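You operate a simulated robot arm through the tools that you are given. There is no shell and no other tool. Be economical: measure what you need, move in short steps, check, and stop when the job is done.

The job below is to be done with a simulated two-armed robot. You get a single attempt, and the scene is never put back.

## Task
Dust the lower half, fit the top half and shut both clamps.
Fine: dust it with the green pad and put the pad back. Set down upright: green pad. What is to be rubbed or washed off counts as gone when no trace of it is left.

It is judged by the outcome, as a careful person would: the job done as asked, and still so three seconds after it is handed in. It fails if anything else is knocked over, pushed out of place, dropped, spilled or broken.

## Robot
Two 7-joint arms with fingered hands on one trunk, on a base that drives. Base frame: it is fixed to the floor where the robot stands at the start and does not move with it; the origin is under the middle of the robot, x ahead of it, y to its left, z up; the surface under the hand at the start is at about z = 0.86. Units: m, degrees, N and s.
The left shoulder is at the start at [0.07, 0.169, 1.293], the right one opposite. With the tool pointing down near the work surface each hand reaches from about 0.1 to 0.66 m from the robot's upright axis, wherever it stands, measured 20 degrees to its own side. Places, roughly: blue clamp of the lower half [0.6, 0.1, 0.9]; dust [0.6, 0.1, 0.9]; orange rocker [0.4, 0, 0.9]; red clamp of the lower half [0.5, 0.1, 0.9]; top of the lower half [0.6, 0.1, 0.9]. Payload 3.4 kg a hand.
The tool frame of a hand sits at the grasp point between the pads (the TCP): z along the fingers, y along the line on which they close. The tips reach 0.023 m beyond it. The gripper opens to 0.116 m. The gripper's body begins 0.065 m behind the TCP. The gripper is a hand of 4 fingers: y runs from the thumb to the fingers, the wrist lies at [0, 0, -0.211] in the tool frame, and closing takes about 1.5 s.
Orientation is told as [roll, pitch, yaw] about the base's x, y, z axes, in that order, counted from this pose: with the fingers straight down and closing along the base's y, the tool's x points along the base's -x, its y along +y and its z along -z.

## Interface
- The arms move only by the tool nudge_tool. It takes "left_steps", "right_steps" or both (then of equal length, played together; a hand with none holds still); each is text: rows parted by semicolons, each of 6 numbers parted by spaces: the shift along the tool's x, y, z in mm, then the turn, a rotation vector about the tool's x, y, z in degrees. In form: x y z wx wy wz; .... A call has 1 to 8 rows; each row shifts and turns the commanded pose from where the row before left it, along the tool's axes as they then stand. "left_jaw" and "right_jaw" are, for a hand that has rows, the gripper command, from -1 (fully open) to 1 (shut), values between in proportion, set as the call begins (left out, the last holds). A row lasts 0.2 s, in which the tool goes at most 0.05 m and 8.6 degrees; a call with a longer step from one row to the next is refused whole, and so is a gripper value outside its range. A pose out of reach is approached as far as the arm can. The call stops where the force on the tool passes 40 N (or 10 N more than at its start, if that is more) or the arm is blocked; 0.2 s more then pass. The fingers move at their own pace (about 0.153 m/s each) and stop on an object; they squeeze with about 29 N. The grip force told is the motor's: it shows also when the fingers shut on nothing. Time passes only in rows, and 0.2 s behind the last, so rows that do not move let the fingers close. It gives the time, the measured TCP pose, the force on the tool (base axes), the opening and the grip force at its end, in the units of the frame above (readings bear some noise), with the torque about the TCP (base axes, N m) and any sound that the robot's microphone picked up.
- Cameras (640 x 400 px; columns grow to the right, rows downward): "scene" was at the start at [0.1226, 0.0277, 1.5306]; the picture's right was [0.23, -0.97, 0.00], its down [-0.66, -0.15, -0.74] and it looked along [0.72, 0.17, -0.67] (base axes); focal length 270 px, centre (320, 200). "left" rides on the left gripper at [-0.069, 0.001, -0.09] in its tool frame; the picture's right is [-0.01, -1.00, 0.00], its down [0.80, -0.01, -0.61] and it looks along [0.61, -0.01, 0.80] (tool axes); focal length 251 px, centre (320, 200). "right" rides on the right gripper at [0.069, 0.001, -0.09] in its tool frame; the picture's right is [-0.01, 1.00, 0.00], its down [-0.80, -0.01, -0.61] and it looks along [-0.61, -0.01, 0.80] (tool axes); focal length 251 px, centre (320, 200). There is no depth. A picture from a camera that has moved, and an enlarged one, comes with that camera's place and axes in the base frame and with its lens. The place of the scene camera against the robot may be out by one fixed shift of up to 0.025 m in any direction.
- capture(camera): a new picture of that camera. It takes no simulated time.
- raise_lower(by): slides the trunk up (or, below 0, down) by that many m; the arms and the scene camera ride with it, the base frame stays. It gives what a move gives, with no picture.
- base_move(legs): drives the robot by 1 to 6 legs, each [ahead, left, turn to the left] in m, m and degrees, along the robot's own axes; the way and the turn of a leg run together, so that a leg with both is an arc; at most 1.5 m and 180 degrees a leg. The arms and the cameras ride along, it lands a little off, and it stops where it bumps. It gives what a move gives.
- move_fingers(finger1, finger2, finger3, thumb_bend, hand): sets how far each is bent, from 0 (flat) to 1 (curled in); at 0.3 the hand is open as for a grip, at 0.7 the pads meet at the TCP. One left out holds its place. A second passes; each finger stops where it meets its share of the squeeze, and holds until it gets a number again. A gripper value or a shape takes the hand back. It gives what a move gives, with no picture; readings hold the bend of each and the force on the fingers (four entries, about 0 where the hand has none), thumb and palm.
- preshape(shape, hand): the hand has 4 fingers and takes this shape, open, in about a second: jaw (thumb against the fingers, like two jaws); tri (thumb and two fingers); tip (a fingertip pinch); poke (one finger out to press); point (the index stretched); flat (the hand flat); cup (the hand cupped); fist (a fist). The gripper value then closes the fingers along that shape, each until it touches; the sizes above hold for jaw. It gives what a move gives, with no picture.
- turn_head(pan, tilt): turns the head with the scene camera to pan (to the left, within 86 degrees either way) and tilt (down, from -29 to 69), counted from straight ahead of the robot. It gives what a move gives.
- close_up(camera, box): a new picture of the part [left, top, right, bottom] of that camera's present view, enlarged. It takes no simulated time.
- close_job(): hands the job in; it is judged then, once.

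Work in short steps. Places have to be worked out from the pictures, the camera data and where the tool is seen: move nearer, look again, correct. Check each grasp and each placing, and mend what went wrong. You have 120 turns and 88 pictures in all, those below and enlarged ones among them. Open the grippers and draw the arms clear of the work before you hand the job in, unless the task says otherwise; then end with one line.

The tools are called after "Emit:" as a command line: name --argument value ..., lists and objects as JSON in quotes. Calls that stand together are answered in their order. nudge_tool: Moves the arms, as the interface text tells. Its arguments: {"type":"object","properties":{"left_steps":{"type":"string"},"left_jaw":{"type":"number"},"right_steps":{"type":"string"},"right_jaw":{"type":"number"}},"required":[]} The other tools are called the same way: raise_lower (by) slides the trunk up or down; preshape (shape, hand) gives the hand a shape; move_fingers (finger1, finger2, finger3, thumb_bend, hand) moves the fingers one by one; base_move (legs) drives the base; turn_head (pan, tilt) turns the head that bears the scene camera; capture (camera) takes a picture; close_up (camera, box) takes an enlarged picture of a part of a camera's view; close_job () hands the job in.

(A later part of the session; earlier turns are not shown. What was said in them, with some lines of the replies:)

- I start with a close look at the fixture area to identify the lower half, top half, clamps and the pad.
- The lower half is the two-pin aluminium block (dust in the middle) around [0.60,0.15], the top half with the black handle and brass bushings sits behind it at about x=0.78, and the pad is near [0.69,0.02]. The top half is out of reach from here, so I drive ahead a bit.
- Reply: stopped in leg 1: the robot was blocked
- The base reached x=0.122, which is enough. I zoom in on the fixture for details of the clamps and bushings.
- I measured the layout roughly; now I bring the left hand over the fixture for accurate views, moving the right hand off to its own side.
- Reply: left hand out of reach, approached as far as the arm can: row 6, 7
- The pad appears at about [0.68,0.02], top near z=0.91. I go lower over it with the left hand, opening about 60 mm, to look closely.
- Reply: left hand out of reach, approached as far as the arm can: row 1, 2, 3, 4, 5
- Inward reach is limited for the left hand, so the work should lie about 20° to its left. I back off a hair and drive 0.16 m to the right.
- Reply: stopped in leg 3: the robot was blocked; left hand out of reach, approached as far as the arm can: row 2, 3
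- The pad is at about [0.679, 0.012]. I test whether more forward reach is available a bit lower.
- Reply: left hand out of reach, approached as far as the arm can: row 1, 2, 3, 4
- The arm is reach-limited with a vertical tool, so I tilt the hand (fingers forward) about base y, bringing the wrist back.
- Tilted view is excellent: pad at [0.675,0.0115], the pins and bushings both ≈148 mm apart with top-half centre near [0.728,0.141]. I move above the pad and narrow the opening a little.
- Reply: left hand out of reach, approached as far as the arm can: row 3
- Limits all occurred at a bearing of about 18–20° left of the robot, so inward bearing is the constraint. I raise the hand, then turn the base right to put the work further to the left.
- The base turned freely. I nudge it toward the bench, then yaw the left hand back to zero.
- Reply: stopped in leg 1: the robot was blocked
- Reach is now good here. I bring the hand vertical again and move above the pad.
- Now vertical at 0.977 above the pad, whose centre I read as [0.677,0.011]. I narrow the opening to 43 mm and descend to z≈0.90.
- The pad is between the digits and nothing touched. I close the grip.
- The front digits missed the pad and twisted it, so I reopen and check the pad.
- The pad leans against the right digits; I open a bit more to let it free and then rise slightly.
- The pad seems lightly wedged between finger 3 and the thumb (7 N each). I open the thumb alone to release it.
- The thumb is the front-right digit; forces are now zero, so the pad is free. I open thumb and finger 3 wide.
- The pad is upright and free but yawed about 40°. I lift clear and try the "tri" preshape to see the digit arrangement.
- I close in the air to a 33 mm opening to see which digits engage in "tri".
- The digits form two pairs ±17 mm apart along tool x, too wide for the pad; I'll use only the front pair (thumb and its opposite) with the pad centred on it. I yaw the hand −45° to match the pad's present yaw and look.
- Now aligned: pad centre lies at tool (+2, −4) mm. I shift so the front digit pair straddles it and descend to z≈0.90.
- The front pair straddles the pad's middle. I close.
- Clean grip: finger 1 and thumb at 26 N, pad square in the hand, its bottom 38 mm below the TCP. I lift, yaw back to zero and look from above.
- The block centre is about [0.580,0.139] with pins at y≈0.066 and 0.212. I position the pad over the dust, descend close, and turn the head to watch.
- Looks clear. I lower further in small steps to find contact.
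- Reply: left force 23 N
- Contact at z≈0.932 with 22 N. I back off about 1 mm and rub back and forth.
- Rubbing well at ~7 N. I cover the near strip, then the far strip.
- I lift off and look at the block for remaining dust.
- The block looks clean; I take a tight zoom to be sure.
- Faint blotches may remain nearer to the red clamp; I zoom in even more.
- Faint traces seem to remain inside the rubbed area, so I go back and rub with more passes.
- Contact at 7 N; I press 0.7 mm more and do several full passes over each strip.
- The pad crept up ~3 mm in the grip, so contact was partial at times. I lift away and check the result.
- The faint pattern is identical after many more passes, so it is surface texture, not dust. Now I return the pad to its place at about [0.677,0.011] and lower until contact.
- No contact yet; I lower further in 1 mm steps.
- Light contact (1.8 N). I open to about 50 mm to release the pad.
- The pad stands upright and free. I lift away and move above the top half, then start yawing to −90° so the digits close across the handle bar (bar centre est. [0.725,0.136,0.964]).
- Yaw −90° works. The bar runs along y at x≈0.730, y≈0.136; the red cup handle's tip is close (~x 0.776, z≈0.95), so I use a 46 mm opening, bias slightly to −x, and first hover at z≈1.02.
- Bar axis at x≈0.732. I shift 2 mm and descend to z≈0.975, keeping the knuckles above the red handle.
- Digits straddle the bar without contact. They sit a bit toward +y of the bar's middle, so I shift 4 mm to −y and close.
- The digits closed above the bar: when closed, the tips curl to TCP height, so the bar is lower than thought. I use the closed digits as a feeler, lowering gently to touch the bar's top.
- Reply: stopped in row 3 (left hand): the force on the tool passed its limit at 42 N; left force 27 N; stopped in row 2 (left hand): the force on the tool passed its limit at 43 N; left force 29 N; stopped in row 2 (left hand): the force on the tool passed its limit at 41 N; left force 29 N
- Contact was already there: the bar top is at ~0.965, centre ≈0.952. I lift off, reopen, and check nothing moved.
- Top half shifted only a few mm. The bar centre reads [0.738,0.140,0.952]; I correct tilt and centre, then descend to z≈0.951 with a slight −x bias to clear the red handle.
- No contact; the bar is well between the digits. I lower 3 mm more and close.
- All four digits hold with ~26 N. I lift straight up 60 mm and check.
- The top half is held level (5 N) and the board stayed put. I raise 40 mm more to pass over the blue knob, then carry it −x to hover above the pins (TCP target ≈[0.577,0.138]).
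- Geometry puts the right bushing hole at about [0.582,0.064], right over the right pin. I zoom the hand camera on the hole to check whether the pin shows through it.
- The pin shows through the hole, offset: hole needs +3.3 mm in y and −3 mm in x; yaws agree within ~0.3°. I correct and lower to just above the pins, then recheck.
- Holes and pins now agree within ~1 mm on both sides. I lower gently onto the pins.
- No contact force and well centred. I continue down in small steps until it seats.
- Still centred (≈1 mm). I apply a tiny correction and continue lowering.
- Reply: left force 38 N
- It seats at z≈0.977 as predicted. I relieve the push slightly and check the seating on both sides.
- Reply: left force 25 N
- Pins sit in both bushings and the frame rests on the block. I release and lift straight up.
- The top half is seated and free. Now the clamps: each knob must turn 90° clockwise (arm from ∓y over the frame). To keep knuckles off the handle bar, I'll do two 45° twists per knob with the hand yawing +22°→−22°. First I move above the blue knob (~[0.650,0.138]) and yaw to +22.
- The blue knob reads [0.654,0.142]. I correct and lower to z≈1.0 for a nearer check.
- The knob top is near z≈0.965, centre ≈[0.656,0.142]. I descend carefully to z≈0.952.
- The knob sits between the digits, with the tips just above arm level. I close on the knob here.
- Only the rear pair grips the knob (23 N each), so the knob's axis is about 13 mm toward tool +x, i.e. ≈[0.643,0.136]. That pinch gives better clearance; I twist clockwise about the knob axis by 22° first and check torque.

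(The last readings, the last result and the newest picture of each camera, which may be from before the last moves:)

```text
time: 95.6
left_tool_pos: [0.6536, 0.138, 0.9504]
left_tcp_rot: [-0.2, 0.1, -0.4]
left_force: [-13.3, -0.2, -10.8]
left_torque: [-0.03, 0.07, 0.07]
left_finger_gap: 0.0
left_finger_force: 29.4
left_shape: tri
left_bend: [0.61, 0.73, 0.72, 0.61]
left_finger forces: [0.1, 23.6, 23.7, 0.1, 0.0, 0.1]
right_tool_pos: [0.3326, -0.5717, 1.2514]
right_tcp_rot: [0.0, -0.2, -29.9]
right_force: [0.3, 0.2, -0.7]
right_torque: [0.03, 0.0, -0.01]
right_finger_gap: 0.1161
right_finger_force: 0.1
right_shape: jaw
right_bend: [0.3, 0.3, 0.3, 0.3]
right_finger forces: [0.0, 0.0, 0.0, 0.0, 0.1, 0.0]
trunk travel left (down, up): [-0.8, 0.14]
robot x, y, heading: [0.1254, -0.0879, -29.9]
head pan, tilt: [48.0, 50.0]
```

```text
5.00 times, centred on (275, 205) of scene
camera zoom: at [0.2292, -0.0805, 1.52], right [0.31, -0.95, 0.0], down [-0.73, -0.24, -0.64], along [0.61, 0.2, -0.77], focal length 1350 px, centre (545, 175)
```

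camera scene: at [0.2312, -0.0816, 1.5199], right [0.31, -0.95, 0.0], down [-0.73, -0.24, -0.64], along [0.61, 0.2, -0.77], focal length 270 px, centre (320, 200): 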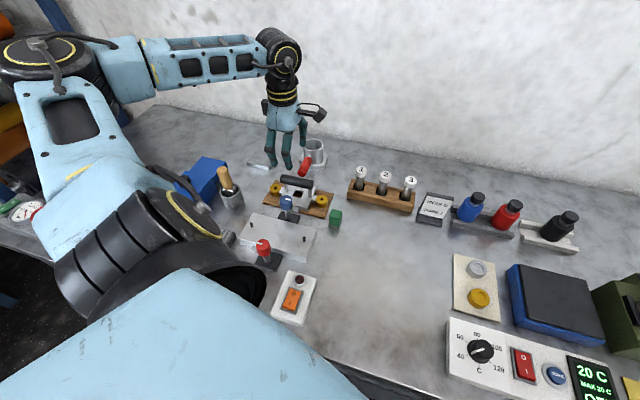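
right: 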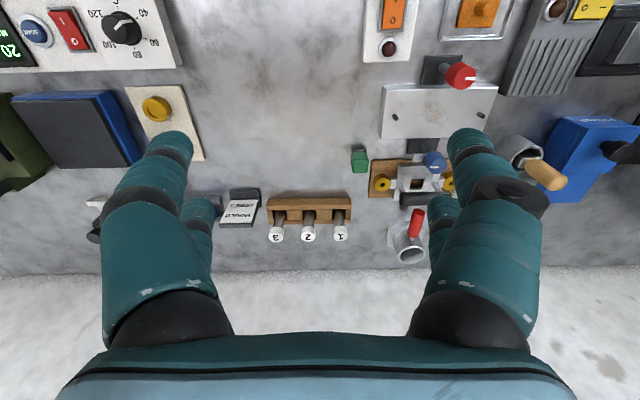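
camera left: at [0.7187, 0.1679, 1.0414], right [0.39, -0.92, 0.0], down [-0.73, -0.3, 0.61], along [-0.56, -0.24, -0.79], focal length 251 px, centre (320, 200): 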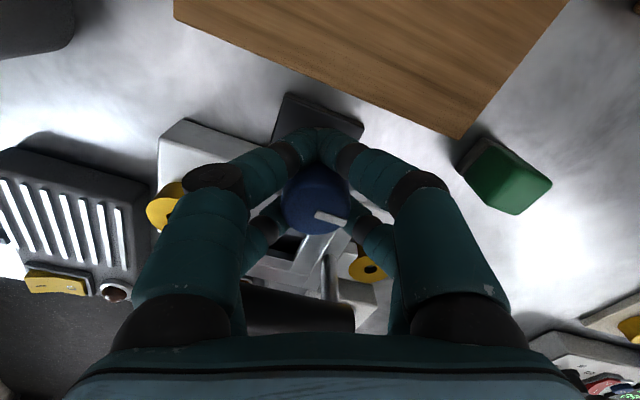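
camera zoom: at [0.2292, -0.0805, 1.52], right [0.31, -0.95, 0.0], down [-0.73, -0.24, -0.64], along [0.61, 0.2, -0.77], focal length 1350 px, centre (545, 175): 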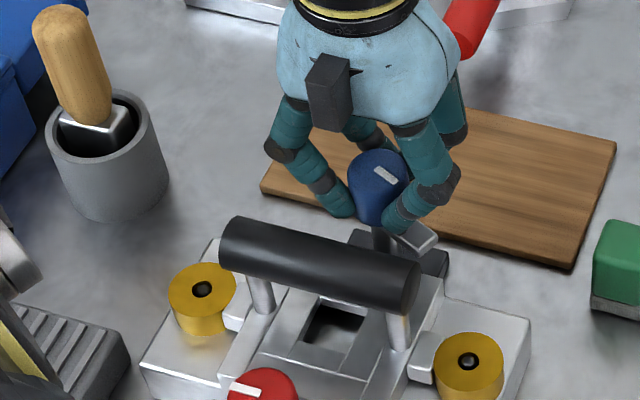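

The knob and its arm turned ~22° with it. I relieve the −x pull a little and continue to about −38°.

Emit:
nudge_tool --left_steps "2 0 1 0 0 0;0.1 -1.7 0 0 0 7.5;0.1 -1.7 0 0 0 7.5;0.1 -1.7 0 0 0 7.5;0.1 -1.7 0 0 0 7.5;0.1 -1.7 0 0 0 7.5;0 0 0 0 0 0"

Emit:
close_up --camera "scene" --box '[230, 165, 320, 245]'

```text
time: 97.2
left_tool_pos: [0.6493, 0.134, 0.9511]
left_tcp_rot: [-0.3, -0.2, -37.9]
left_force: [-7.3, 21.8, -1.2]
left_torque: [0.39, 0.01, 0.09]
left_finger_gap: 0.0
left_finger_force: 29.0
left_shape: tri
left_bend: [0.6, 0.73, 0.72, 0.61]
left_finger forces: [0.4, 32.0, 21.2, 0.0, 0.0, 0.1]
right_tool_pos: [0.3316, -0.5661, 1.2544]
right_tcp_rot: [-0.2, -0.3, -29.8]
right_force: [-0.6, 0.4, 0.8]
right_torque: [0.01, -0.02, -0.04]
right_finger_gap: 0.1157
right_finger_force: 0.1
right_shape: jaw
right_bend: [0.3, 0.3, 0.3, 0.3]
right_finger forces: [0.1, 0.0, 0.0, 0.0, 0.1, 0.0]
trunk travel left (down, up): [-0.8, 0.14]
robot x, y, heading: [0.1239, -0.0888, -29.7]
head pan, tilt: [48.0, 50.0]
```

```text
5.00 times, centred on (275, 205) of scene
camera zoom: at [0.2291, -0.0749, 1.5201], right [0.31, -0.95, 0.0], down [-0.73, -0.24, -0.64], along [0.61, 0.2, -0.77], focal length 1350 px, centre (545, 175)
```

zoom: 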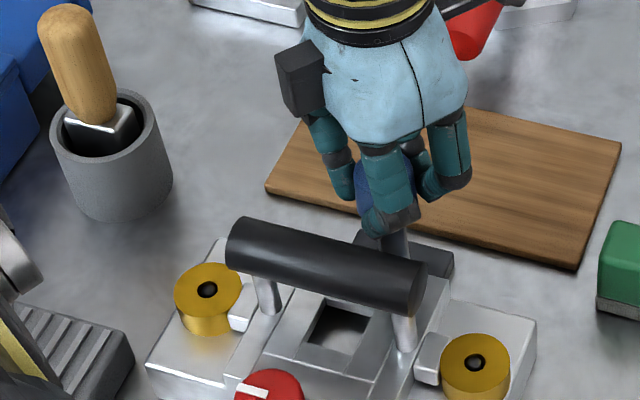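

Side force has built up, so I release here, lift off, and check how far the knob has turned.

Emit:
nudge_tool --left_steps "0 0 0 0 0 0;0 0 0 0 0 0;0 0 0 0 0 0;0 0 0 0 0 0" --left_jaw 0.2

Emit:
nudge_tool --left_steps "0 0 -15 0 0 0;0 0 -30 0 0 0;0 0 0 0 0 -8;0 0 0 0 0 -8;0 0 0 0 0 -8;0 0 0 0 0 -8;0 0 0 0 0 0"

Emit:
capture --camera "left"

```text
time: 98.2
left_tool_pos: [0.651, 0.1295, 0.9514]
left_tcp_rot: [-0.3, -0.2, -37.8]
left_force: [-0.9, -0.4, -1.3]
left_torque: [0.0, 0.01, -0.05]
left_finger_gap: 0.0462
left_finger_force: 0.0
left_shape: tri
left_bend: [0.73, 0.73, 0.73, 0.77]
left_finger forces: [0.0, 0.1, 0.0, 0.1, 0.1, 0.0]
right_tool_pos: [0.3327, -0.5711, 1.2524]
right_tcp_rot: [0.0, 0.0, -29.8]
right_force: [-0.7, 0.5, 0.1]
right_torque: [-0.01, 0.02, 0.0]
right_finger_gap: 0.1158
right_finger_force: 0.0
right_shape: jaw
right_bend: [0.3, 0.3, 0.3, 0.3]
right_finger forces: [0.1, 0.0, 0.1, 0.0, 0.0, 0.1]
trunk travel left (down, up): [-0.8, 0.14]
robot x, y, heading: [0.1212, -0.0947, -30.1]
head pan, tilt: [48.0, 50.0]
```

```text
time: 99.8
left_tool_pos: [0.6504, 0.129, 0.9952]
left_tcp_rot: [-0.2, 0.0, -5.8]
left_force: [0.3, 0.4, -0.4]
left_torque: [0.03, -0.03, -0.02]
left_finger_gap: 0.0462
left_finger_force: 0.0
left_shape: tri
left_bend: [0.73, 0.73, 0.73, 0.77]
left_finger forces: [0.0, 0.0, 0.0, 0.1, 0.1, 0.1]
right_tool_pos: [0.3332, -0.5715, 1.2516]
right_tcp_rot: [0.0, 0.1, -29.7]
right_force: [-0.1, -0.5, 0.0]
right_torque: [-0.02, -0.03, -0.02]
right_finger_gap: 0.1158
right_finger_force: 0.1
right_shape: jaw
right_bend: [0.3, 0.3, 0.3, 0.3]
right_finger forces: [0.1, 0.0, 0.1, 0.1, 0.0, 0.1]
trunk travel left (down, up): [-0.8, 0.14]
robot x, y, heading: [0.1219, -0.09, -29.8]
head pan, tilt: [48.0, 50.0]
```

```text
17 pictures are left
camera left: at [0.7196, 0.1244, 1.0855], right [-0.09, -1.0, 0.0], down [-0.79, 0.07, 0.61], along [-0.6, 0.05, -0.79], focal length 251 px, centre (320, 200)
```

left: 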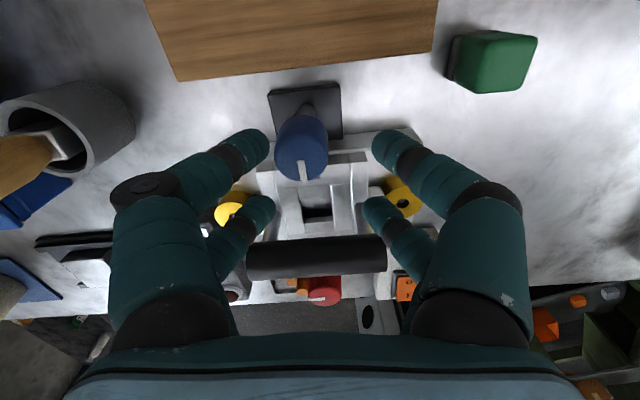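

The mark now points toward −x (robot side). I zoom in to check the arm's angle over the frame.

Emit:
close_up --camera "left" --box '[250, 70, 390, 240]'

Emit:
close_up --camera "scene" --box '[230, 165, 320, 245]'

```text
2.35 times, centred on (320, 155) of left
camera zoom: at [0.7196, 0.1244, 1.0855], right [-0.09, -1.0, 0.0], down [-0.79, 0.07, 0.61], along [-0.6, 0.05, -0.79], focal length 592 px, centre (320, 306)
```

zoom: 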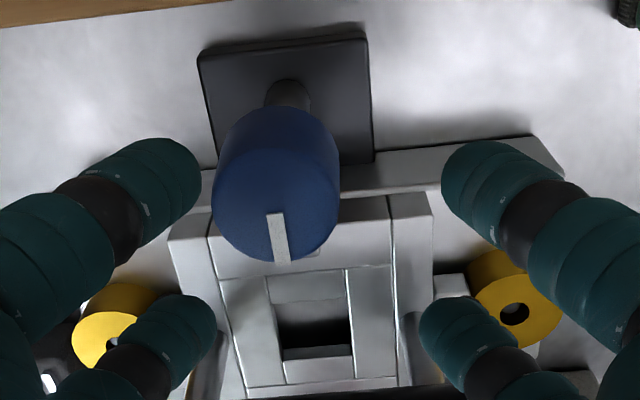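

```text
5.00 times, centred on (275, 205) of scene
camera zoom: at [0.2309, -0.0813, 1.5199], right [0.31, -0.95, 0.0], down [-0.73, -0.24, -0.64], along [0.61, 0.2, -0.77], focal length 1350 px, centre (545, 175)
```

zoom: 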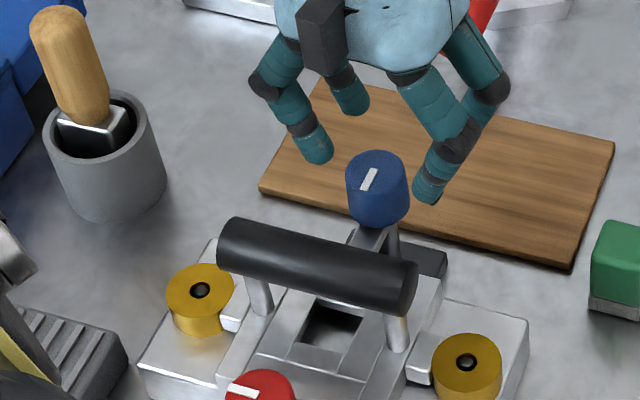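

The blue clamp is now at ~90°, its arm over the frame. Now the red knob at ≈[0.511,0.139]: I rise, move over with the hand offset toward the robot (front pair on the knob), and yaw to +30°.

Emit:
nudge_tool --left_steps "0 0 -35 0 0 0;0 0 -30 0 0 0;39 -1 0 0 0 0;39 -1 0 0 0 0;39 -1 0 0 0 0;39 -2 0 0 0 0;0 0 0 0 0 -7.2;0 0 0 0 0 -7.2"

Emit:
nudge_tool --left_steps "0 0 0 0 0 -7.2;0 0 0 0 0 -7.2;0 0 0 0 0 -7.2;0 0 30 0 0 0;0 0 30 0 0 0;0 0 0 0 0 0"

Emit:
capture --camera "left"

```text
time: 101.6
left_tool_pos: [0.5236, 0.1499, 1.0578]
left_tcp_rot: [-0.2, 0.2, 8.8]
left_force: [0.3, 1.1, 0.2]
left_torque: [0.01, -0.01, 0.01]
left_finger_gap: 0.046
left_finger_force: 0.1
left_shape: tri
left_bend: [0.73, 0.73, 0.73, 0.77]
left_finger forces: [0.0, 0.1, 0.0, 0.0, 0.0, 0.0]
left hand out of reach, approached as far as the arm can: row 6
right_tool_pos: [0.3344, -0.5722, 1.2527]
right_tcp_rot: [0.0, 0.0, -29.8]
right_force: [-0.3, 0.7, -1.3]
right_torque: [0.0, 0.01, 0.0]
right_finger_gap: 0.1159
right_finger_force: 0.0
right_shape: jaw
right_bend: [0.3, 0.3, 0.3, 0.3]
right_finger forces: [0.0, 0.0, 0.0, 0.0, 0.0, 0.0]
trunk travel left (down, up): [-0.8, 0.14]
robot x, y, heading: [0.1248, -0.0917, -30.0]
head pan, tilt: [48.0, 50.0]
```

```text
time: 103.0
left_tool_pos: [0.5223, 0.1471, 0.9973]
left_tcp_rot: [-0.2, 0.1, 30.2]
left_force: [0.5, -0.3, -0.6]
left_torque: [-0.02, -0.03, -0.07]
left_finger_gap: 0.0461
left_finger_force: 0.1
left_shape: tri
left_bend: [0.73, 0.73, 0.73, 0.77]
left_finger forces: [0.1, 0.0, 0.1, 0.0, 0.0, 0.1]
right_tool_pos: [0.3322, -0.5722, 1.2524]
right_tcp_rot: [-0.1, -0.1, -29.8]
right_force: [-0.4, 0.2, 1.1]
right_torque: [0.02, -0.01, -0.02]
right_finger_gap: 0.1158
right_finger_force: 0.1
right_shape: jaw
right_bend: [0.3, 0.3, 0.3, 0.3]
right_finger forces: [0.0, 0.0, 0.1, 0.0, 0.1, 0.1]
trunk travel left (down, up): [-0.8, 0.14]
robot x, y, heading: [0.1262, -0.0905, -29.6]
head pan, tilt: [48.0, 50.0]
```

```text
14 pictures are left
camera left: at [0.5823, 0.1837, 1.0881], right [0.51, -0.86, 0.0], down [-0.68, -0.4, 0.61], along [-0.52, -0.31, -0.79], focal length 251 px, centre (320, 200)
```

left: 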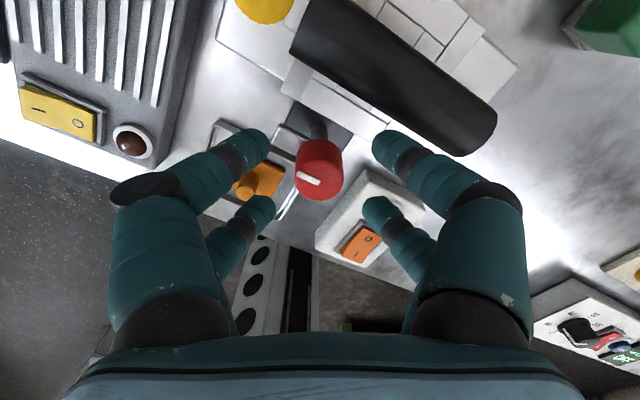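

The red knob is at ≈[0.511,0.142], but the hand is at its inner reach limit. I back the base off 5 cm along −x (hand rides at a safe height).

Emit:
base_move --legs '[[-0.0435, -0.025, 0]]'

```text
time: 103.9
left_tool_pos: [0.4801, 0.1462, 0.9945]
left_tcp_rot: [0.0, 0.5, 30.2]
left_force: [0.4, -0.1, -0.9]
left_torque: [0.03, 0.08, 0.01]
left_finger_gap: 0.0463
left_finger_force: 0.1
left_shape: tri
left_bend: [0.73, 0.73, 0.73, 0.77]
left_finger forces: [0.0, 0.1, 0.0, 0.0, 0.0, 0.1]
right_tool_pos: [0.2924, -0.5714, 1.2503]
right_tcp_rot: [-0.1, 0.3, -29.7]
right_force: [0.6, -0.1, 0.0]
right_torque: [-0.01, 0.03, 0.01]
right_finger_gap: 0.1161
right_finger_force: 0.0
right_shape: jaw
right_bend: [0.3, 0.3, 0.3, 0.3]
right_finger forces: [0.0, 0.0, 0.0, 0.1, 0.0, 0.0]
trunk travel left (down, up): [-0.8, 0.14]
robot x, y, heading: [0.0779, -0.0869, -29.7]
head pan, tilt: [48.0, 50.0]
```

I move the front pair over the knob (TCP → [0.497,0.134]) and check before descending.

Emit:
nudge_tool --left_steps "-8 -19.4 0 0 0 0;0 0 10 0 0 0;0 0 0 0 0 0" --left_jaw 0.1

Emit:
capture --camera "left"

```text
time: 104.7
left_tool_pos: [0.4895, 0.1353, 0.9891]
left_tcp_rot: [-0.2, 0.0, 30.1]
left_force: [-0.1, -0.7, 0.5]
left_torque: [-0.01, -0.01, 0.0]
left_finger_gap: 0.0517
left_finger_force: 0.0
left_shape: tri
left_bend: [0.73, 0.73, 0.73, 0.76]
left_finger forces: [0.1, 0.0, 0.1, 0.1, 0.0, 0.0]
right_tool_pos: [0.2822, -0.5714, 1.2529]
right_tcp_rot: [0.1, -0.1, -29.8]
right_force: [-1.0, -0.3, 0.4]
right_torque: [-0.01, 0.03, 0.0]
right_finger_gap: 0.1159
right_finger_force: 0.0
right_shape: jaw
right_bend: [0.3, 0.3, 0.3, 0.3]
right_finger forces: [0.1, 0.1, 0.1, 0.0, 0.0, 0.0]
trunk travel left (down, up): [-0.8, 0.14]
robot x, y, heading: [0.0724, -0.0864, -29.8]
head pan, tilt: [48.0, 50.0]
```

```text
13 pictures are left
camera left: at [0.5492, 0.1711, 1.0786], right [0.51, -0.86, 0.0], down [-0.68, -0.4, 0.61], along [-0.52, -0.31, -0.79], focal length 251 px, centre (320, 200)
```

left: 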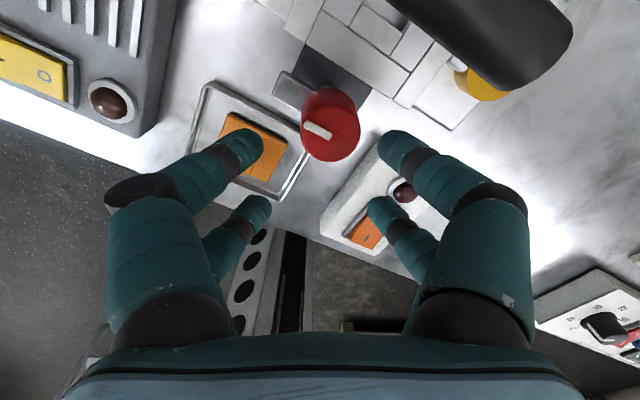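

The knob is at tool (−21, −5) mm; I adjust so it lies between the front pair and descend to z≈0.951.

Emit:
nudge_tool --left_steps "-4.5 -5.3 0 0 0 0;0 0 15 0 0 0;0 0 13 0 0 0;0 0 10 0 0 0;0 0 0 0 0 0"

Emit:
capture --camera "left"

```text
time: 105.9
left_tool_pos: [0.4958, 0.132, 0.9492]
left_tcp_rot: [-0.2, 0.1, 30.2]
left_force: [-0.3, 0.2, 0.1]
left_torque: [0.02, -0.01, 0.0]
left_finger_gap: 0.052
left_finger_force: 0.1
left_shape: tri
left_bend: [0.73, 0.73, 0.73, 0.76]
left_finger forces: [0.0, 0.0, 0.1, 0.1, 0.1, 0.0]
right_tool_pos: [0.2846, -0.5711, 1.252]
right_tcp_rot: [0.0, 0.0, -29.7]
right_force: [0.5, -0.3, 0.1]
right_torque: [-0.02, -0.01, -0.02]
right_finger_gap: 0.116
right_finger_force: 0.0
right_shape: jaw
right_bend: [0.3, 0.3, 0.3, 0.3]
right_finger forces: [0.0, 0.0, 0.0, 0.0, 0.0, 0.0]
trunk travel left (down, up): [-0.8, 0.14]
robot x, y, heading: [0.075, -0.0891, -29.6]
head pan, tilt: [48.0, 50.0]
```

```text
12 pictures are left
camera left: at [0.5554, 0.1689, 1.0406], right [0.51, -0.86, 0.0], down [-0.68, -0.4, 0.61], along [-0.52, -0.31, -0.79], focal length 251 px, centre (320, 200)
```

left: 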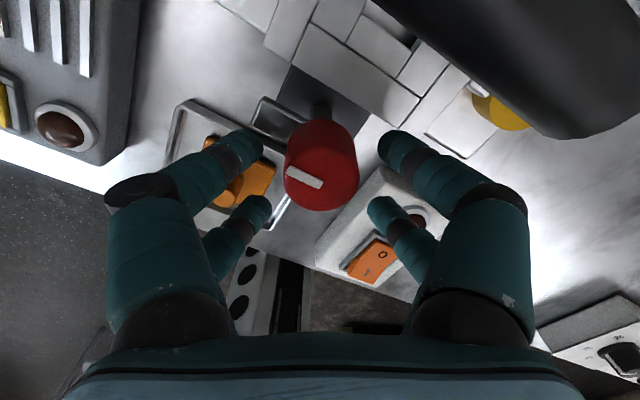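

The knob is centred between the front pair (tool x≈−17 mm). I close.

Emit:
nudge_tool --left_steps "0 0 0 0 0 0;0 0 0 0 0 0;0 0 0 0 0 0;0 0 0 0 0 0;0 0 0 0 0 0;0 0 0 0 0 0" --left_jaw 1

```text
time: 107.3
left_tool_pos: [0.4969, 0.1333, 0.9509]
left_tcp_rot: [-0.2, 0.2, 30.2]
left_force: [1.8, 1.8, -0.9]
left_torque: [0.03, -0.03, 0.02]
left_finger_gap: 0.0127
left_finger_force: 28.9
left_shape: tri
left_bend: [0.73, 0.62, 0.62, 0.77]
left_finger forces: [25.7, 0.0, 0.0, 0.1, 24.9, 0.1]
right_tool_pos: [0.284, -0.5721, 1.2513]
right_tcp_rot: [0.0, 0.0, -29.8]
right_force: [0.6, 0.0, 0.8]
right_torque: [0.01, 0.0, 0.0]
right_finger_gap: 0.1157
right_finger_force: 0.1
right_shape: jaw
right_bend: [0.3, 0.3, 0.3, 0.3]
right_finger forces: [0.0, 0.0, 0.1, 0.0, 0.0, 0.1]
trunk travel left (down, up): [-0.8, 0.14]
robot x, y, heading: [0.0753, -0.089, -29.7]
head pan, tilt: [48.0, 50.0]
```

A centred, balanced pinch (25 N). I twist clockwise 64° about the knob axis.

Emit:
nudge_tool --left_steps "-0.2 2.4 0 0 0 8;-0.2 2.4 0 0 0 8;-0.2 2.4 0 0 0 8;-0.2 2.4 0 0 0 8;0 0 0 0 0 0"

Emit:
nudge_tool --left_steps "-0.2 2.4 0 0 0 8;-0.2 2.4 0 0 0 8;-0.2 2.4 0 0 0 8;-0.2 2.4 0 0 0 8;0 0 0 0 0 0"

Emit:
capture --camera "left"

```text
time: 108.5
left_tool_pos: [0.4955, 0.1401, 0.9509]
left_tcp_rot: [-0.2, 0.1, -1.9]
left_force: [1.0, -7.0, -1.9]
left_torque: [-0.14, 0.01, -0.07]
left_finger_gap: 0.013
left_finger_force: 29.1
left_shape: tri
left_bend: [0.73, 0.62, 0.62, 0.77]
left_finger forces: [23.7, 0.0, 0.1, 0.0, 31.6, 0.1]
right_tool_pos: [0.2847, -0.5737, 1.252]
right_tcp_rot: [0.2, 0.0, -29.8]
right_force: [0.1, 0.0, -0.2]
right_torque: [0.0, 0.03, -0.06]
right_finger_gap: 0.1163
right_finger_force: 0.1
right_shape: jaw
right_bend: [0.3, 0.3, 0.3, 0.3]
right_finger forces: [0.0, 0.0, 0.0, 0.0, 0.0, 0.1]
trunk travel left (down, up): [-0.8, 0.14]
robot x, y, heading: [0.0743, -0.0895, -29.8]
head pan, tilt: [48.0, 50.0]
```

```text
time: 109.7
left_tool_pos: [0.4985, 0.1474, 0.95]
left_tcp_rot: [-0.1, 0.0, -33.9]
left_force: [-1.6, -13.3, -1.2]
left_torque: [-0.31, 0.13, -0.09]
left_finger_gap: 0.0137
left_finger_force: 28.7
left_shape: tri
left_bend: [0.73, 0.62, 0.62, 0.76]
left_finger forces: [22.1, 0.0, 0.0, 0.0, 35.3, 0.1]
right_tool_pos: [0.2835, -0.5749, 1.2498]
right_tcp_rot: [0.1, 0.1, -29.8]
right_force: [-0.7, -0.4, 0.0]
right_torque: [0.0, -0.01, -0.02]
right_finger_gap: 0.1159
right_finger_force: 0.1
right_shape: jaw
right_bend: [0.3, 0.3, 0.3, 0.3]
right_finger forces: [0.1, 0.0, 0.0, 0.0, 0.0, 0.1]
trunk travel left (down, up): [-0.8, 0.14]
robot x, y, heading: [0.0756, -0.0889, -29.9]
head pan, tilt: [48.0, 50.0]
```

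```text
11 pictures are left
camera left: at [0.5568, 0.1109, 1.0405], right [-0.55, -0.83, 0.0], down [-0.66, 0.44, 0.61], along [-0.51, 0.33, -0.8], focal length 251 px, centre (320, 200)
```

left: 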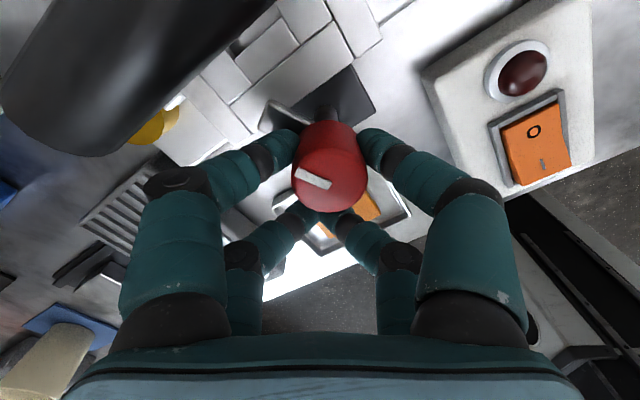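

The knob followed 64° (arm now ~40° short). I open, lift, rotate back and regrip.

Emit:
nudge_tool --left_steps "0 0 0 0 0 0;0 0 0 0 0 0;0 0 0 0 0 0;0 0 0 0 0 0" --left_jaw 0.1

Emit:
nudge_tool --left_steps "0 0 -20 0 0 0;0 0 -25 0 0 0;-0.2 -2.4 0 0 0 -8;-0.2 -2.4 0 0 0 -8;-0.2 -2.4 0 0 0 -8;-0.2 -2.4 0 0 0 -8;-0.2 -2.4 0 0 0 -8;-0.2 -2.4 0 0 0 -8"

Emit:
nudge_tool --left_steps "-0.2 -2.4 0 0 0 -8;1 -3 0 0 0 0;0 0 0 0 0 0"

Emit:
capture --camera "left"

```text
time: 110.7
left_tool_pos: [0.4997, 0.1525, 0.9498]
left_tcp_rot: [-0.2, -0.1, -33.7]
left_force: [-0.1, -0.1, -0.6]
left_torque: [-0.02, -0.01, 0.01]
left_finger_gap: 0.0517
left_finger_force: 0.0
left_shape: tri
left_bend: [0.73, 0.73, 0.73, 0.76]
left_finger forces: [0.0, 0.1, 0.0, 0.1, 0.0, 0.0]
right_tool_pos: [0.2841, -0.5716, 1.2516]
right_tcp_rot: [0.0, 0.0, -29.6]
right_force: [0.0, -1.1, 0.3]
right_torque: [-0.02, 0.01, -0.01]
right_finger_gap: 0.1158
right_finger_force: 0.0
right_shape: jaw
right_bend: [0.3, 0.3, 0.3, 0.3]
right_finger forces: [0.0, 0.0, 0.1, 0.0, 0.0, 0.0]
trunk travel left (down, up): [-0.8, 0.14]
robot x, y, heading: [0.0737, -0.0907, -29.7]
head pan, tilt: [48.0, 50.0]
```

```text
time: 112.5
left_tool_pos: [0.4961, 0.137, 0.9957]
left_tcp_rot: [-0.2, 0.1, 14.3]
left_force: [-0.4, -0.1, -0.5]
left_torque: [0.02, 0.01, -0.05]
left_finger_gap: 0.0517
left_finger_force: 0.0
left_shape: tri
left_bend: [0.73, 0.73, 0.73, 0.76]
left_finger forces: [0.0, 0.0, 0.0, 0.1, 0.0, 0.1]
right_tool_pos: [0.2842, -0.5715, 1.2525]
right_tcp_rot: [0.0, 0.0, -29.8]
right_force: [0.3, 0.2, 0.5]
right_torque: [-0.03, 0.0, 0.0]
right_finger_gap: 0.116
right_finger_force: 0.0
right_shape: jaw
right_bend: [0.3, 0.3, 0.3, 0.3]
right_finger forces: [0.1, 0.0, 0.0, 0.0, 0.0, 0.0]
trunk travel left (down, up): [-0.8, 0.14]
robot x, y, heading: [0.0749, -0.09, -29.6]
head pan, tilt: [48.0, 50.0]
```

```text
time: 113.3
left_tool_pos: [0.4972, 0.1307, 0.9956]
left_tcp_rot: [-0.2, 0.0, 22.2]
left_force: [0.2, -0.1, 0.3]
left_torque: [0.0, -0.01, -0.04]
left_finger_gap: 0.0515
left_finger_force: 0.1
left_shape: tri
left_bend: [0.73, 0.73, 0.73, 0.76]
left_finger forces: [0.0, 0.0, 0.0, 0.1, 0.0, 0.0]
right_tool_pos: [0.2835, -0.5707, 1.251]
right_tcp_rot: [0.0, 0.0, -29.8]
right_force: [-0.3, -0.4, 0.7]
right_torque: [0.0, 0.02, 0.0]
right_finger_gap: 0.1159
right_finger_force: 0.0
right_shape: jaw
right_bend: [0.3, 0.3, 0.3, 0.3]
right_finger forces: [0.0, 0.0, 0.0, 0.1, 0.0, 0.0]
trunk travel left (down, up): [-0.8, 0.14]
robot x, y, heading: [0.0733, -0.0902, -29.4]
head pan, tilt: [48.0, 50.0]
```

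```text
10 pictures are left
camera left: at [0.5616, 0.1589, 1.0852], right [0.39, -0.92, 0.0], down [-0.73, -0.3, 0.61], along [-0.56, -0.24, -0.79], focal length 251 px, centre (320, 200)
```

left: 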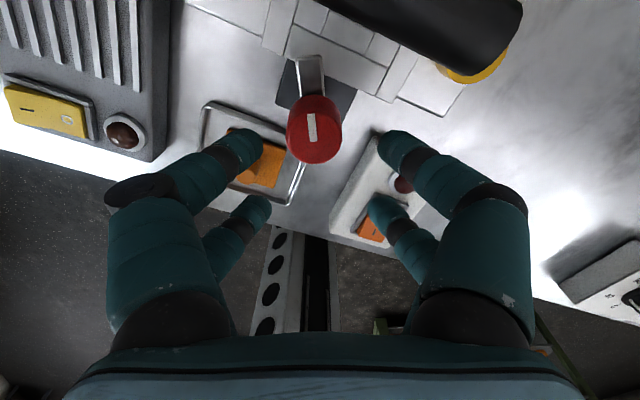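

The red arm now points about 22° off +x, its tip over the frame edge. I descend again, regrip and turn the remainder.

Emit:
nudge_tool --left_steps "-1 3 5 0 0 0;0 0 15 0 0 0;0 0 15 0 0 0;0 0 10 0 0 0;0 0 0 0 0 0"

Emit:
nudge_tool --left_steps "0 0 0 0 0 0;0 0 0 0 0 0;0 0 0 0 0 0;0 0 0 0 0 0;0 0 0 0 0 0;0 0 0 0 0 0" --left_jaw 1

```text
time: 114.5
left_tool_pos: [0.4964, 0.1352, 0.9485]
left_tcp_rot: [-0.2, 0.1, 22.2]
left_force: [0.6, 0.1, 1.0]
left_torque: [-0.02, 0.0, 0.01]
left_finger_gap: 0.0516
left_finger_force: 0.1
left_shape: tri
left_bend: [0.73, 0.73, 0.73, 0.76]
left_finger forces: [0.1, 0.0, 0.0, 0.0, 0.1, 0.0]
right_tool_pos: [0.2849, -0.571, 1.2515]
right_tcp_rot: [0.0, 0.1, -29.8]
right_force: [0.4, 0.3, 1.4]
right_torque: [-0.03, 0.0, 0.03]
right_finger_gap: 0.116
right_finger_force: 0.1
right_shape: jaw
right_bend: [0.3, 0.3, 0.3, 0.3]
right_finger forces: [0.1, 0.1, 0.0, 0.1, 0.1, 0.0]
trunk travel left (down, up): [-0.8, 0.14]
robot x, y, heading: [0.0725, -0.0891, -29.7]
head pan, tilt: [48.0, 50.0]
```

```text
time: 115.9
left_tool_pos: [0.4968, 0.1358, 0.9489]
left_tcp_rot: [-0.2, 0.2, 22.2]
left_force: [4.2, 1.5, -1.1]
left_torque: [-0.01, -0.07, -0.03]
left_finger_gap: 0.0115
left_finger_force: 29.6
left_shape: tri
left_bend: [0.73, 0.62, 0.62, 0.77]
left_finger forces: [22.1, 0.0, 0.1, 0.0, 24.8, 0.0]
right_tool_pos: [0.2858, -0.5723, 1.2519]
right_tcp_rot: [0.1, 0.0, -29.8]
right_force: [0.0, 0.1, -0.4]
right_torque: [-0.02, 0.02, 0.0]
right_finger_gap: 0.1161
right_finger_force: 0.0
right_shape: jaw
right_bend: [0.3, 0.3, 0.3, 0.3]
right_finger forces: [0.1, 0.0, 0.0, 0.1, 0.1, 0.0]
trunk travel left (down, up): [-0.8, 0.14]
robot x, y, heading: [0.0752, -0.0929, -29.7]
head pan, tilt: [48.0, 50.0]
```

Good grip again. I turn about 26° more clockwise, watching for a stop.

Emit:
nudge_tool --left_steps "-0.2 2.1 0 0 0 7.5;-0.2 2.1 0 0 0 7.5;-0.2 2.1 0 0 0 7.5;0 0 0 0 0 0"

Emit:
capture --camera "left"

```text
time: 116.9
left_tool_pos: [0.4975, 0.1404, 0.9485]
left_tcp_rot: [-0.2, 0.2, -0.4]
left_force: [7.2, -5.0, 0.9]
left_torque: [-0.13, -0.13, -0.07]
left_finger_gap: 0.0115
left_finger_force: 28.8
left_shape: tri
left_bend: [0.73, 0.62, 0.62, 0.76]
left_finger forces: [21.3, 0.0, 0.0, 0.1, 30.2, 0.0]
right_tool_pos: [0.2859, -0.5732, 1.2504]
right_tcp_rot: [0.0, 0.1, -29.8]
right_force: [0.6, 1.0, -0.3]
right_torque: [0.04, 0.02, 0.04]
right_finger_gap: 0.1161
right_finger_force: 0.0
right_shape: jaw
right_bend: [0.3, 0.3, 0.3, 0.3]
right_finger forces: [0.0, 0.1, 0.1, 0.0, 0.0, 0.0]
trunk travel left (down, up): [-0.8, 0.14]
robot x, y, heading: [0.0732, -0.0877, -29.5]
head pan, tilt: [48.0, 50.0]
```

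```text
9 pictures are left
camera left: at [0.5668, 0.1409, 1.0397], right [0.0, -1.0, 0.0], down [-0.79, 0.0, 0.61], along [-0.61, 0.0, -0.79], focal length 251 px, centre (320, 200)
```

left: 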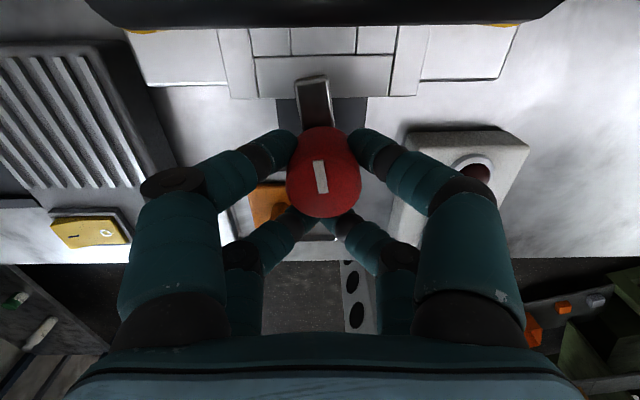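

The arm is within about 7° of +x. I turn 8° more and then release and lift.

Emit:
nudge_tool --left_steps "-0.2 1.5 0 0 0 8;0 0 0 0 0 0;0 0 0 0 0 0"

Emit:
nudge_tool --left_steps "0 0 0 0 0 0;0 0 0 0 0 0;0 0 0 0 0 0;0 0 0 0 0 0" --left_jaw 0.1

Emit:
nudge_tool --left_steps "0 0 -20 0 0 0;0 0 -40 0 0 0;0 0 -40 0 0 0;0 0 -30 0 0 0;0 0 0 0 0 0"

Emit:
capture --camera "left"

```text
time: 117.7
left_tool_pos: [0.4969, 0.1414, 0.9495]
left_tcp_rot: [-0.2, 0.1, -8.4]
left_force: [9.9, -7.1, 1.1]
left_torque: [-0.12, -0.13, -0.03]
left_finger_gap: 0.0116
left_finger_force: 28.8
left_shape: tri
left_bend: [0.73, 0.62, 0.62, 0.76]
left_finger forces: [22.4, 0.1, 0.0, 0.1, 30.9, 0.1]
right_tool_pos: [0.2865, -0.5742, 1.2508]
right_tcp_rot: [0.0, 0.2, -29.8]
right_force: [-0.4, -0.1, 0.0]
right_torque: [0.01, 0.0, -0.01]
right_finger_gap: 0.1158
right_finger_force: 0.0
right_shape: jaw
right_bend: [0.3, 0.3, 0.3, 0.3]
right_finger forces: [0.1, 0.0, 0.1, 0.0, 0.0, 0.0]
trunk travel left (down, up): [-0.8, 0.14]
robot x, y, heading: [0.0723, -0.0915, -29.9]
head pan, tilt: [48.0, 50.0]
```

```text
time: 118.7
left_tool_pos: [0.4964, 0.1438, 0.9493]
left_tcp_rot: [-0.1, 0.0, -8.3]
left_force: [-0.5, 0.8, 0.0]
left_torque: [0.0, -0.02, 0.02]
left_finger_gap: 0.0519
left_finger_force: 0.0
left_shape: tri
left_bend: [0.73, 0.73, 0.73, 0.76]
left_finger forces: [0.0, 0.0, 0.0, 0.1, 0.0, 0.1]
right_tool_pos: [0.2846, -0.5706, 1.2516]
right_tcp_rot: [0.0, 0.0, -29.8]
right_force: [-0.7, 0.2, -0.6]
right_torque: [0.02, -0.04, 0.0]
right_finger_gap: 0.1159
right_finger_force: 0.0
right_shape: jaw
right_bend: [0.3, 0.3, 0.3, 0.3]
right_finger forces: [0.1, 0.0, 0.1, 0.0, 0.0, 0.0]
trunk travel left (down, up): [-0.8, 0.14]
robot x, y, heading: [0.0724, -0.0892, -29.6]
head pan, tilt: [48.0, 50.0]
```

```text
time: 119.9
left_tool_pos: [0.4962, 0.1471, 1.081]
left_tcp_rot: [-0.2, -0.1, -8.3]
left_force: [0.5, -0.9, 0.9]
left_torque: [-0.01, -0.01, 0.01]
left_finger_gap: 0.0516
left_finger_force: 0.0
left_shape: tri
left_bend: [0.73, 0.73, 0.73, 0.76]
left_finger forces: [0.0, 0.0, 0.0, 0.1, 0.0, 0.0]
right_tool_pos: [0.2849, -0.5715, 1.2524]
right_tcp_rot: [0.1, -0.1, -29.8]
right_force: [1.4, 0.1, -0.4]
right_torque: [-0.01, -0.02, -0.03]
right_finger_gap: 0.1158
right_finger_force: 0.1
right_shape: jaw
right_bend: [0.3, 0.3, 0.3, 0.3]
right_finger forces: [0.0, 0.0, 0.0, 0.0, 0.0, 0.1]
trunk travel left (down, up): [-0.8, 0.14]
robot x, y, heading: [0.0736, -0.0939, -29.7]
head pan, tilt: [48.0, 50.0]
```

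```text
8 pictures are left
camera left: at [0.5652, 0.1383, 1.1711], right [-0.14, -0.99, 0.0], down [-0.79, 0.11, 0.61], along [-0.6, 0.08, -0.79], focal length 251 px, centre (320, 200)
```

left: 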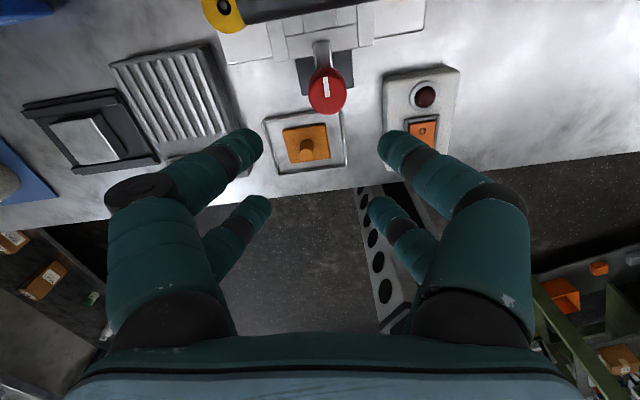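

Red arm is now square over the frame. I draw the hand up and aside, and check everything with the scene camera.

Emit:
nudge_tool --left_steps "0 0 -45 0 0 0;0 15 -45 0 0 0;0 40 -10 0 0 0;0 40 0 0 0 0;0 40 0 0 0 0;0 0 0 0 0 0"

Emit:
capture --camera "scene"

```text
time: 121.3
left_tool_pos: [0.5161, 0.2775, 1.1788]
left_tcp_rot: [-0.2, 0.0, -8.3]
left_force: [0.4, -0.5, -1.0]
left_torque: [-0.01, 0.01, -0.02]
left_finger_gap: 0.0516
left_finger_force: 0.1
left_shape: tri
left_bend: [0.73, 0.73, 0.73, 0.76]
left_finger forces: [0.1, 0.0, 0.0, 0.0, 0.0, 0.0]
right_tool_pos: [0.2846, -0.5713, 1.2522]
right_tcp_rot: [-0.1, 0.0, -29.9]
right_force: [-0.2, 0.4, 0.0]
right_torque: [0.03, 0.0, -0.02]
right_finger_gap: 0.1157
right_finger_force: 0.1
right_shape: jaw
right_bend: [0.3, 0.3, 0.3, 0.3]
right_finger forces: [0.0, 0.0, 0.0, 0.1, 0.1, 0.1]
trunk travel left (down, up): [-0.8, 0.14]
robot x, y, heading: [0.0734, -0.0886, -29.6]
head pan, tilt: [48.0, 50.0]
```

```text
7 pictures are left
camera scene: at [0.1818, -0.0818, 1.5199], right [0.31, -0.95, 0.0], down [-0.73, -0.24, -0.64], along [0.61, 0.2, -0.77], focal length 270 px, centre (320, 200)
```

scene: 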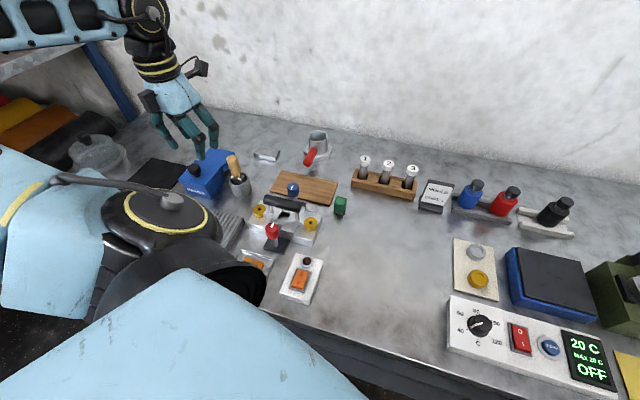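

Emit:
close_up --camera "scene" --box '[240, 170, 360, 265]'

```text
4.21 times, centred on (300, 218) of scene
camera zoom: at [0.1818, -0.0818, 1.5199], right [0.31, -0.95, 0.0], down [-0.73, -0.24, -0.64], along [0.61, 0.2, -0.77], focal length 1137 px, centre (404, 126)
```

zoom: 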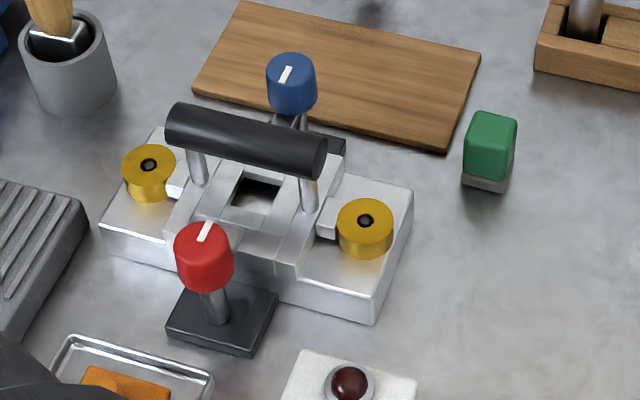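

Both marks look aligned across the block. I zoom on each knob for its exact angle.

Emit:
close_up --camera "scene" --box '[264, 178, 320, 213]'

Emit:
close_up --camera "scene" --box '[255, 212, 311, 247]'

```text
11.43 times, centred on (292, 196) of scene
camera zoom: at [0.1818, -0.0818, 1.5199], right [0.31, -0.95, 0.0], down [-0.73, -0.24, -0.64], along [0.61, 0.2, -0.77], focal length 3086 px, centre (640, 251)
```

zoom: 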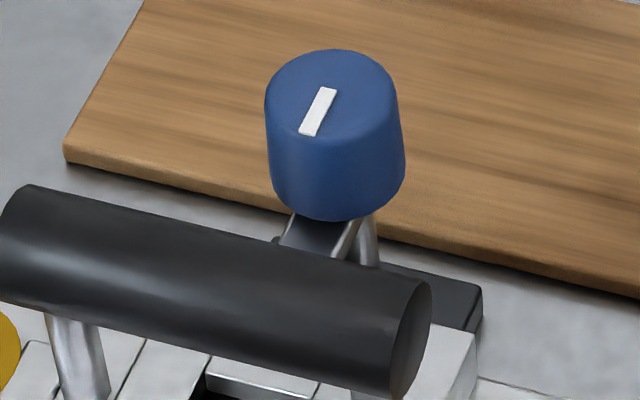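

```text
11.43 times, centred on (283, 230) of scene
camera zoom: at [0.1818, -0.0818, 1.5199], right [0.31, -0.95, 0.0], down [-0.73, -0.24, -0.64], along [0.61, 0.2, -0.77], focal length 3086 px, centre (743, -137)
```

zoom: 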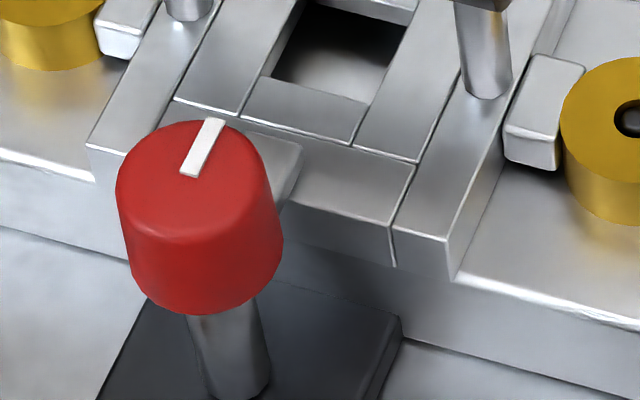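

By projection, both arms are within about 3° of square over the block (red ≈2°, blue ≈3°), the pins are in both bushings, and the pad stands upright in its place. I open the left gripper fully and raise it clear.

Emit:
nudge_tool --left_steps "0 0 -20 0 0 0;0 0 -20 0 0 0;0 0 0 0 0 0;0 0 0 0 0 0;0 0 0 0 0 0" --left_jaw -1

Emit:
close_up --camera "scene" --box '[180, 120, 440, 310]'

```text
time: 122.5
left_tool_pos: [0.5146, 0.2788, 1.2197]
left_tcp_rot: [-0.2, 0.0, -8.4]
left_force: [0.2, -0.6, 0.0]
left_torque: [0.02, -0.02, 0.03]
left_finger_gap: 0.1158
left_finger_force: 0.1
left_shape: tri
left_bend: [0.3, 0.3, 0.3, 0.3]
left_finger forces: [0.0, 0.0, 0.1, 0.0, 0.1, 0.0]
right_tool_pos: [0.2837, -0.5711, 1.2513]
right_tcp_rot: [0.0, 0.0, -29.8]
right_force: [-0.2, 0.3, 0.2]
right_torque: [-0.01, -0.02, -0.02]
right_finger_gap: 0.1157
right_finger_force: 0.1
right_shape: jaw
right_bend: [0.3, 0.3, 0.3, 0.3]
right_finger forces: [0.0, 0.0, 0.1, 0.1, 0.0, 0.1]
trunk travel left (down, up): [-0.8, 0.14]
robot x, y, heading: [0.0688, -0.09, -29.6]
head pan, tilt: [48.0, 50.0]
```

```text
2.11 times, centred on (310, 215) of scene
camera zoom: at [0.1815, -0.0816, 1.5199], right [0.31, -0.95, 0.0], down [-0.73, -0.24, -0.64], along [0.61, 0.2, -0.77], focal length 568 px, centre (341, 168)
```

zoom: 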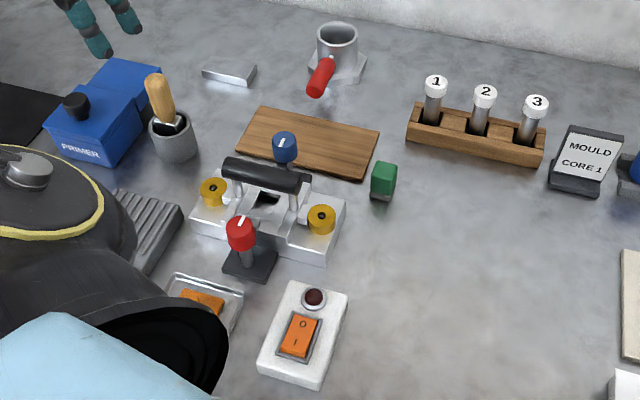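

Everything is in place and undisturbed, and the grippers are open and clear, so I hand the job in.

Emit:
close_job

```text
The job is handed in.
```

I dusted the lower half with the green pad and put the pad back upright, fitted the top half on its pins, and turned both clamps over the block; each arm is within about 3° of square. The job is handed in. A faint pattern on the block didn't change with repeated rubbing, so I took it for surface texture.
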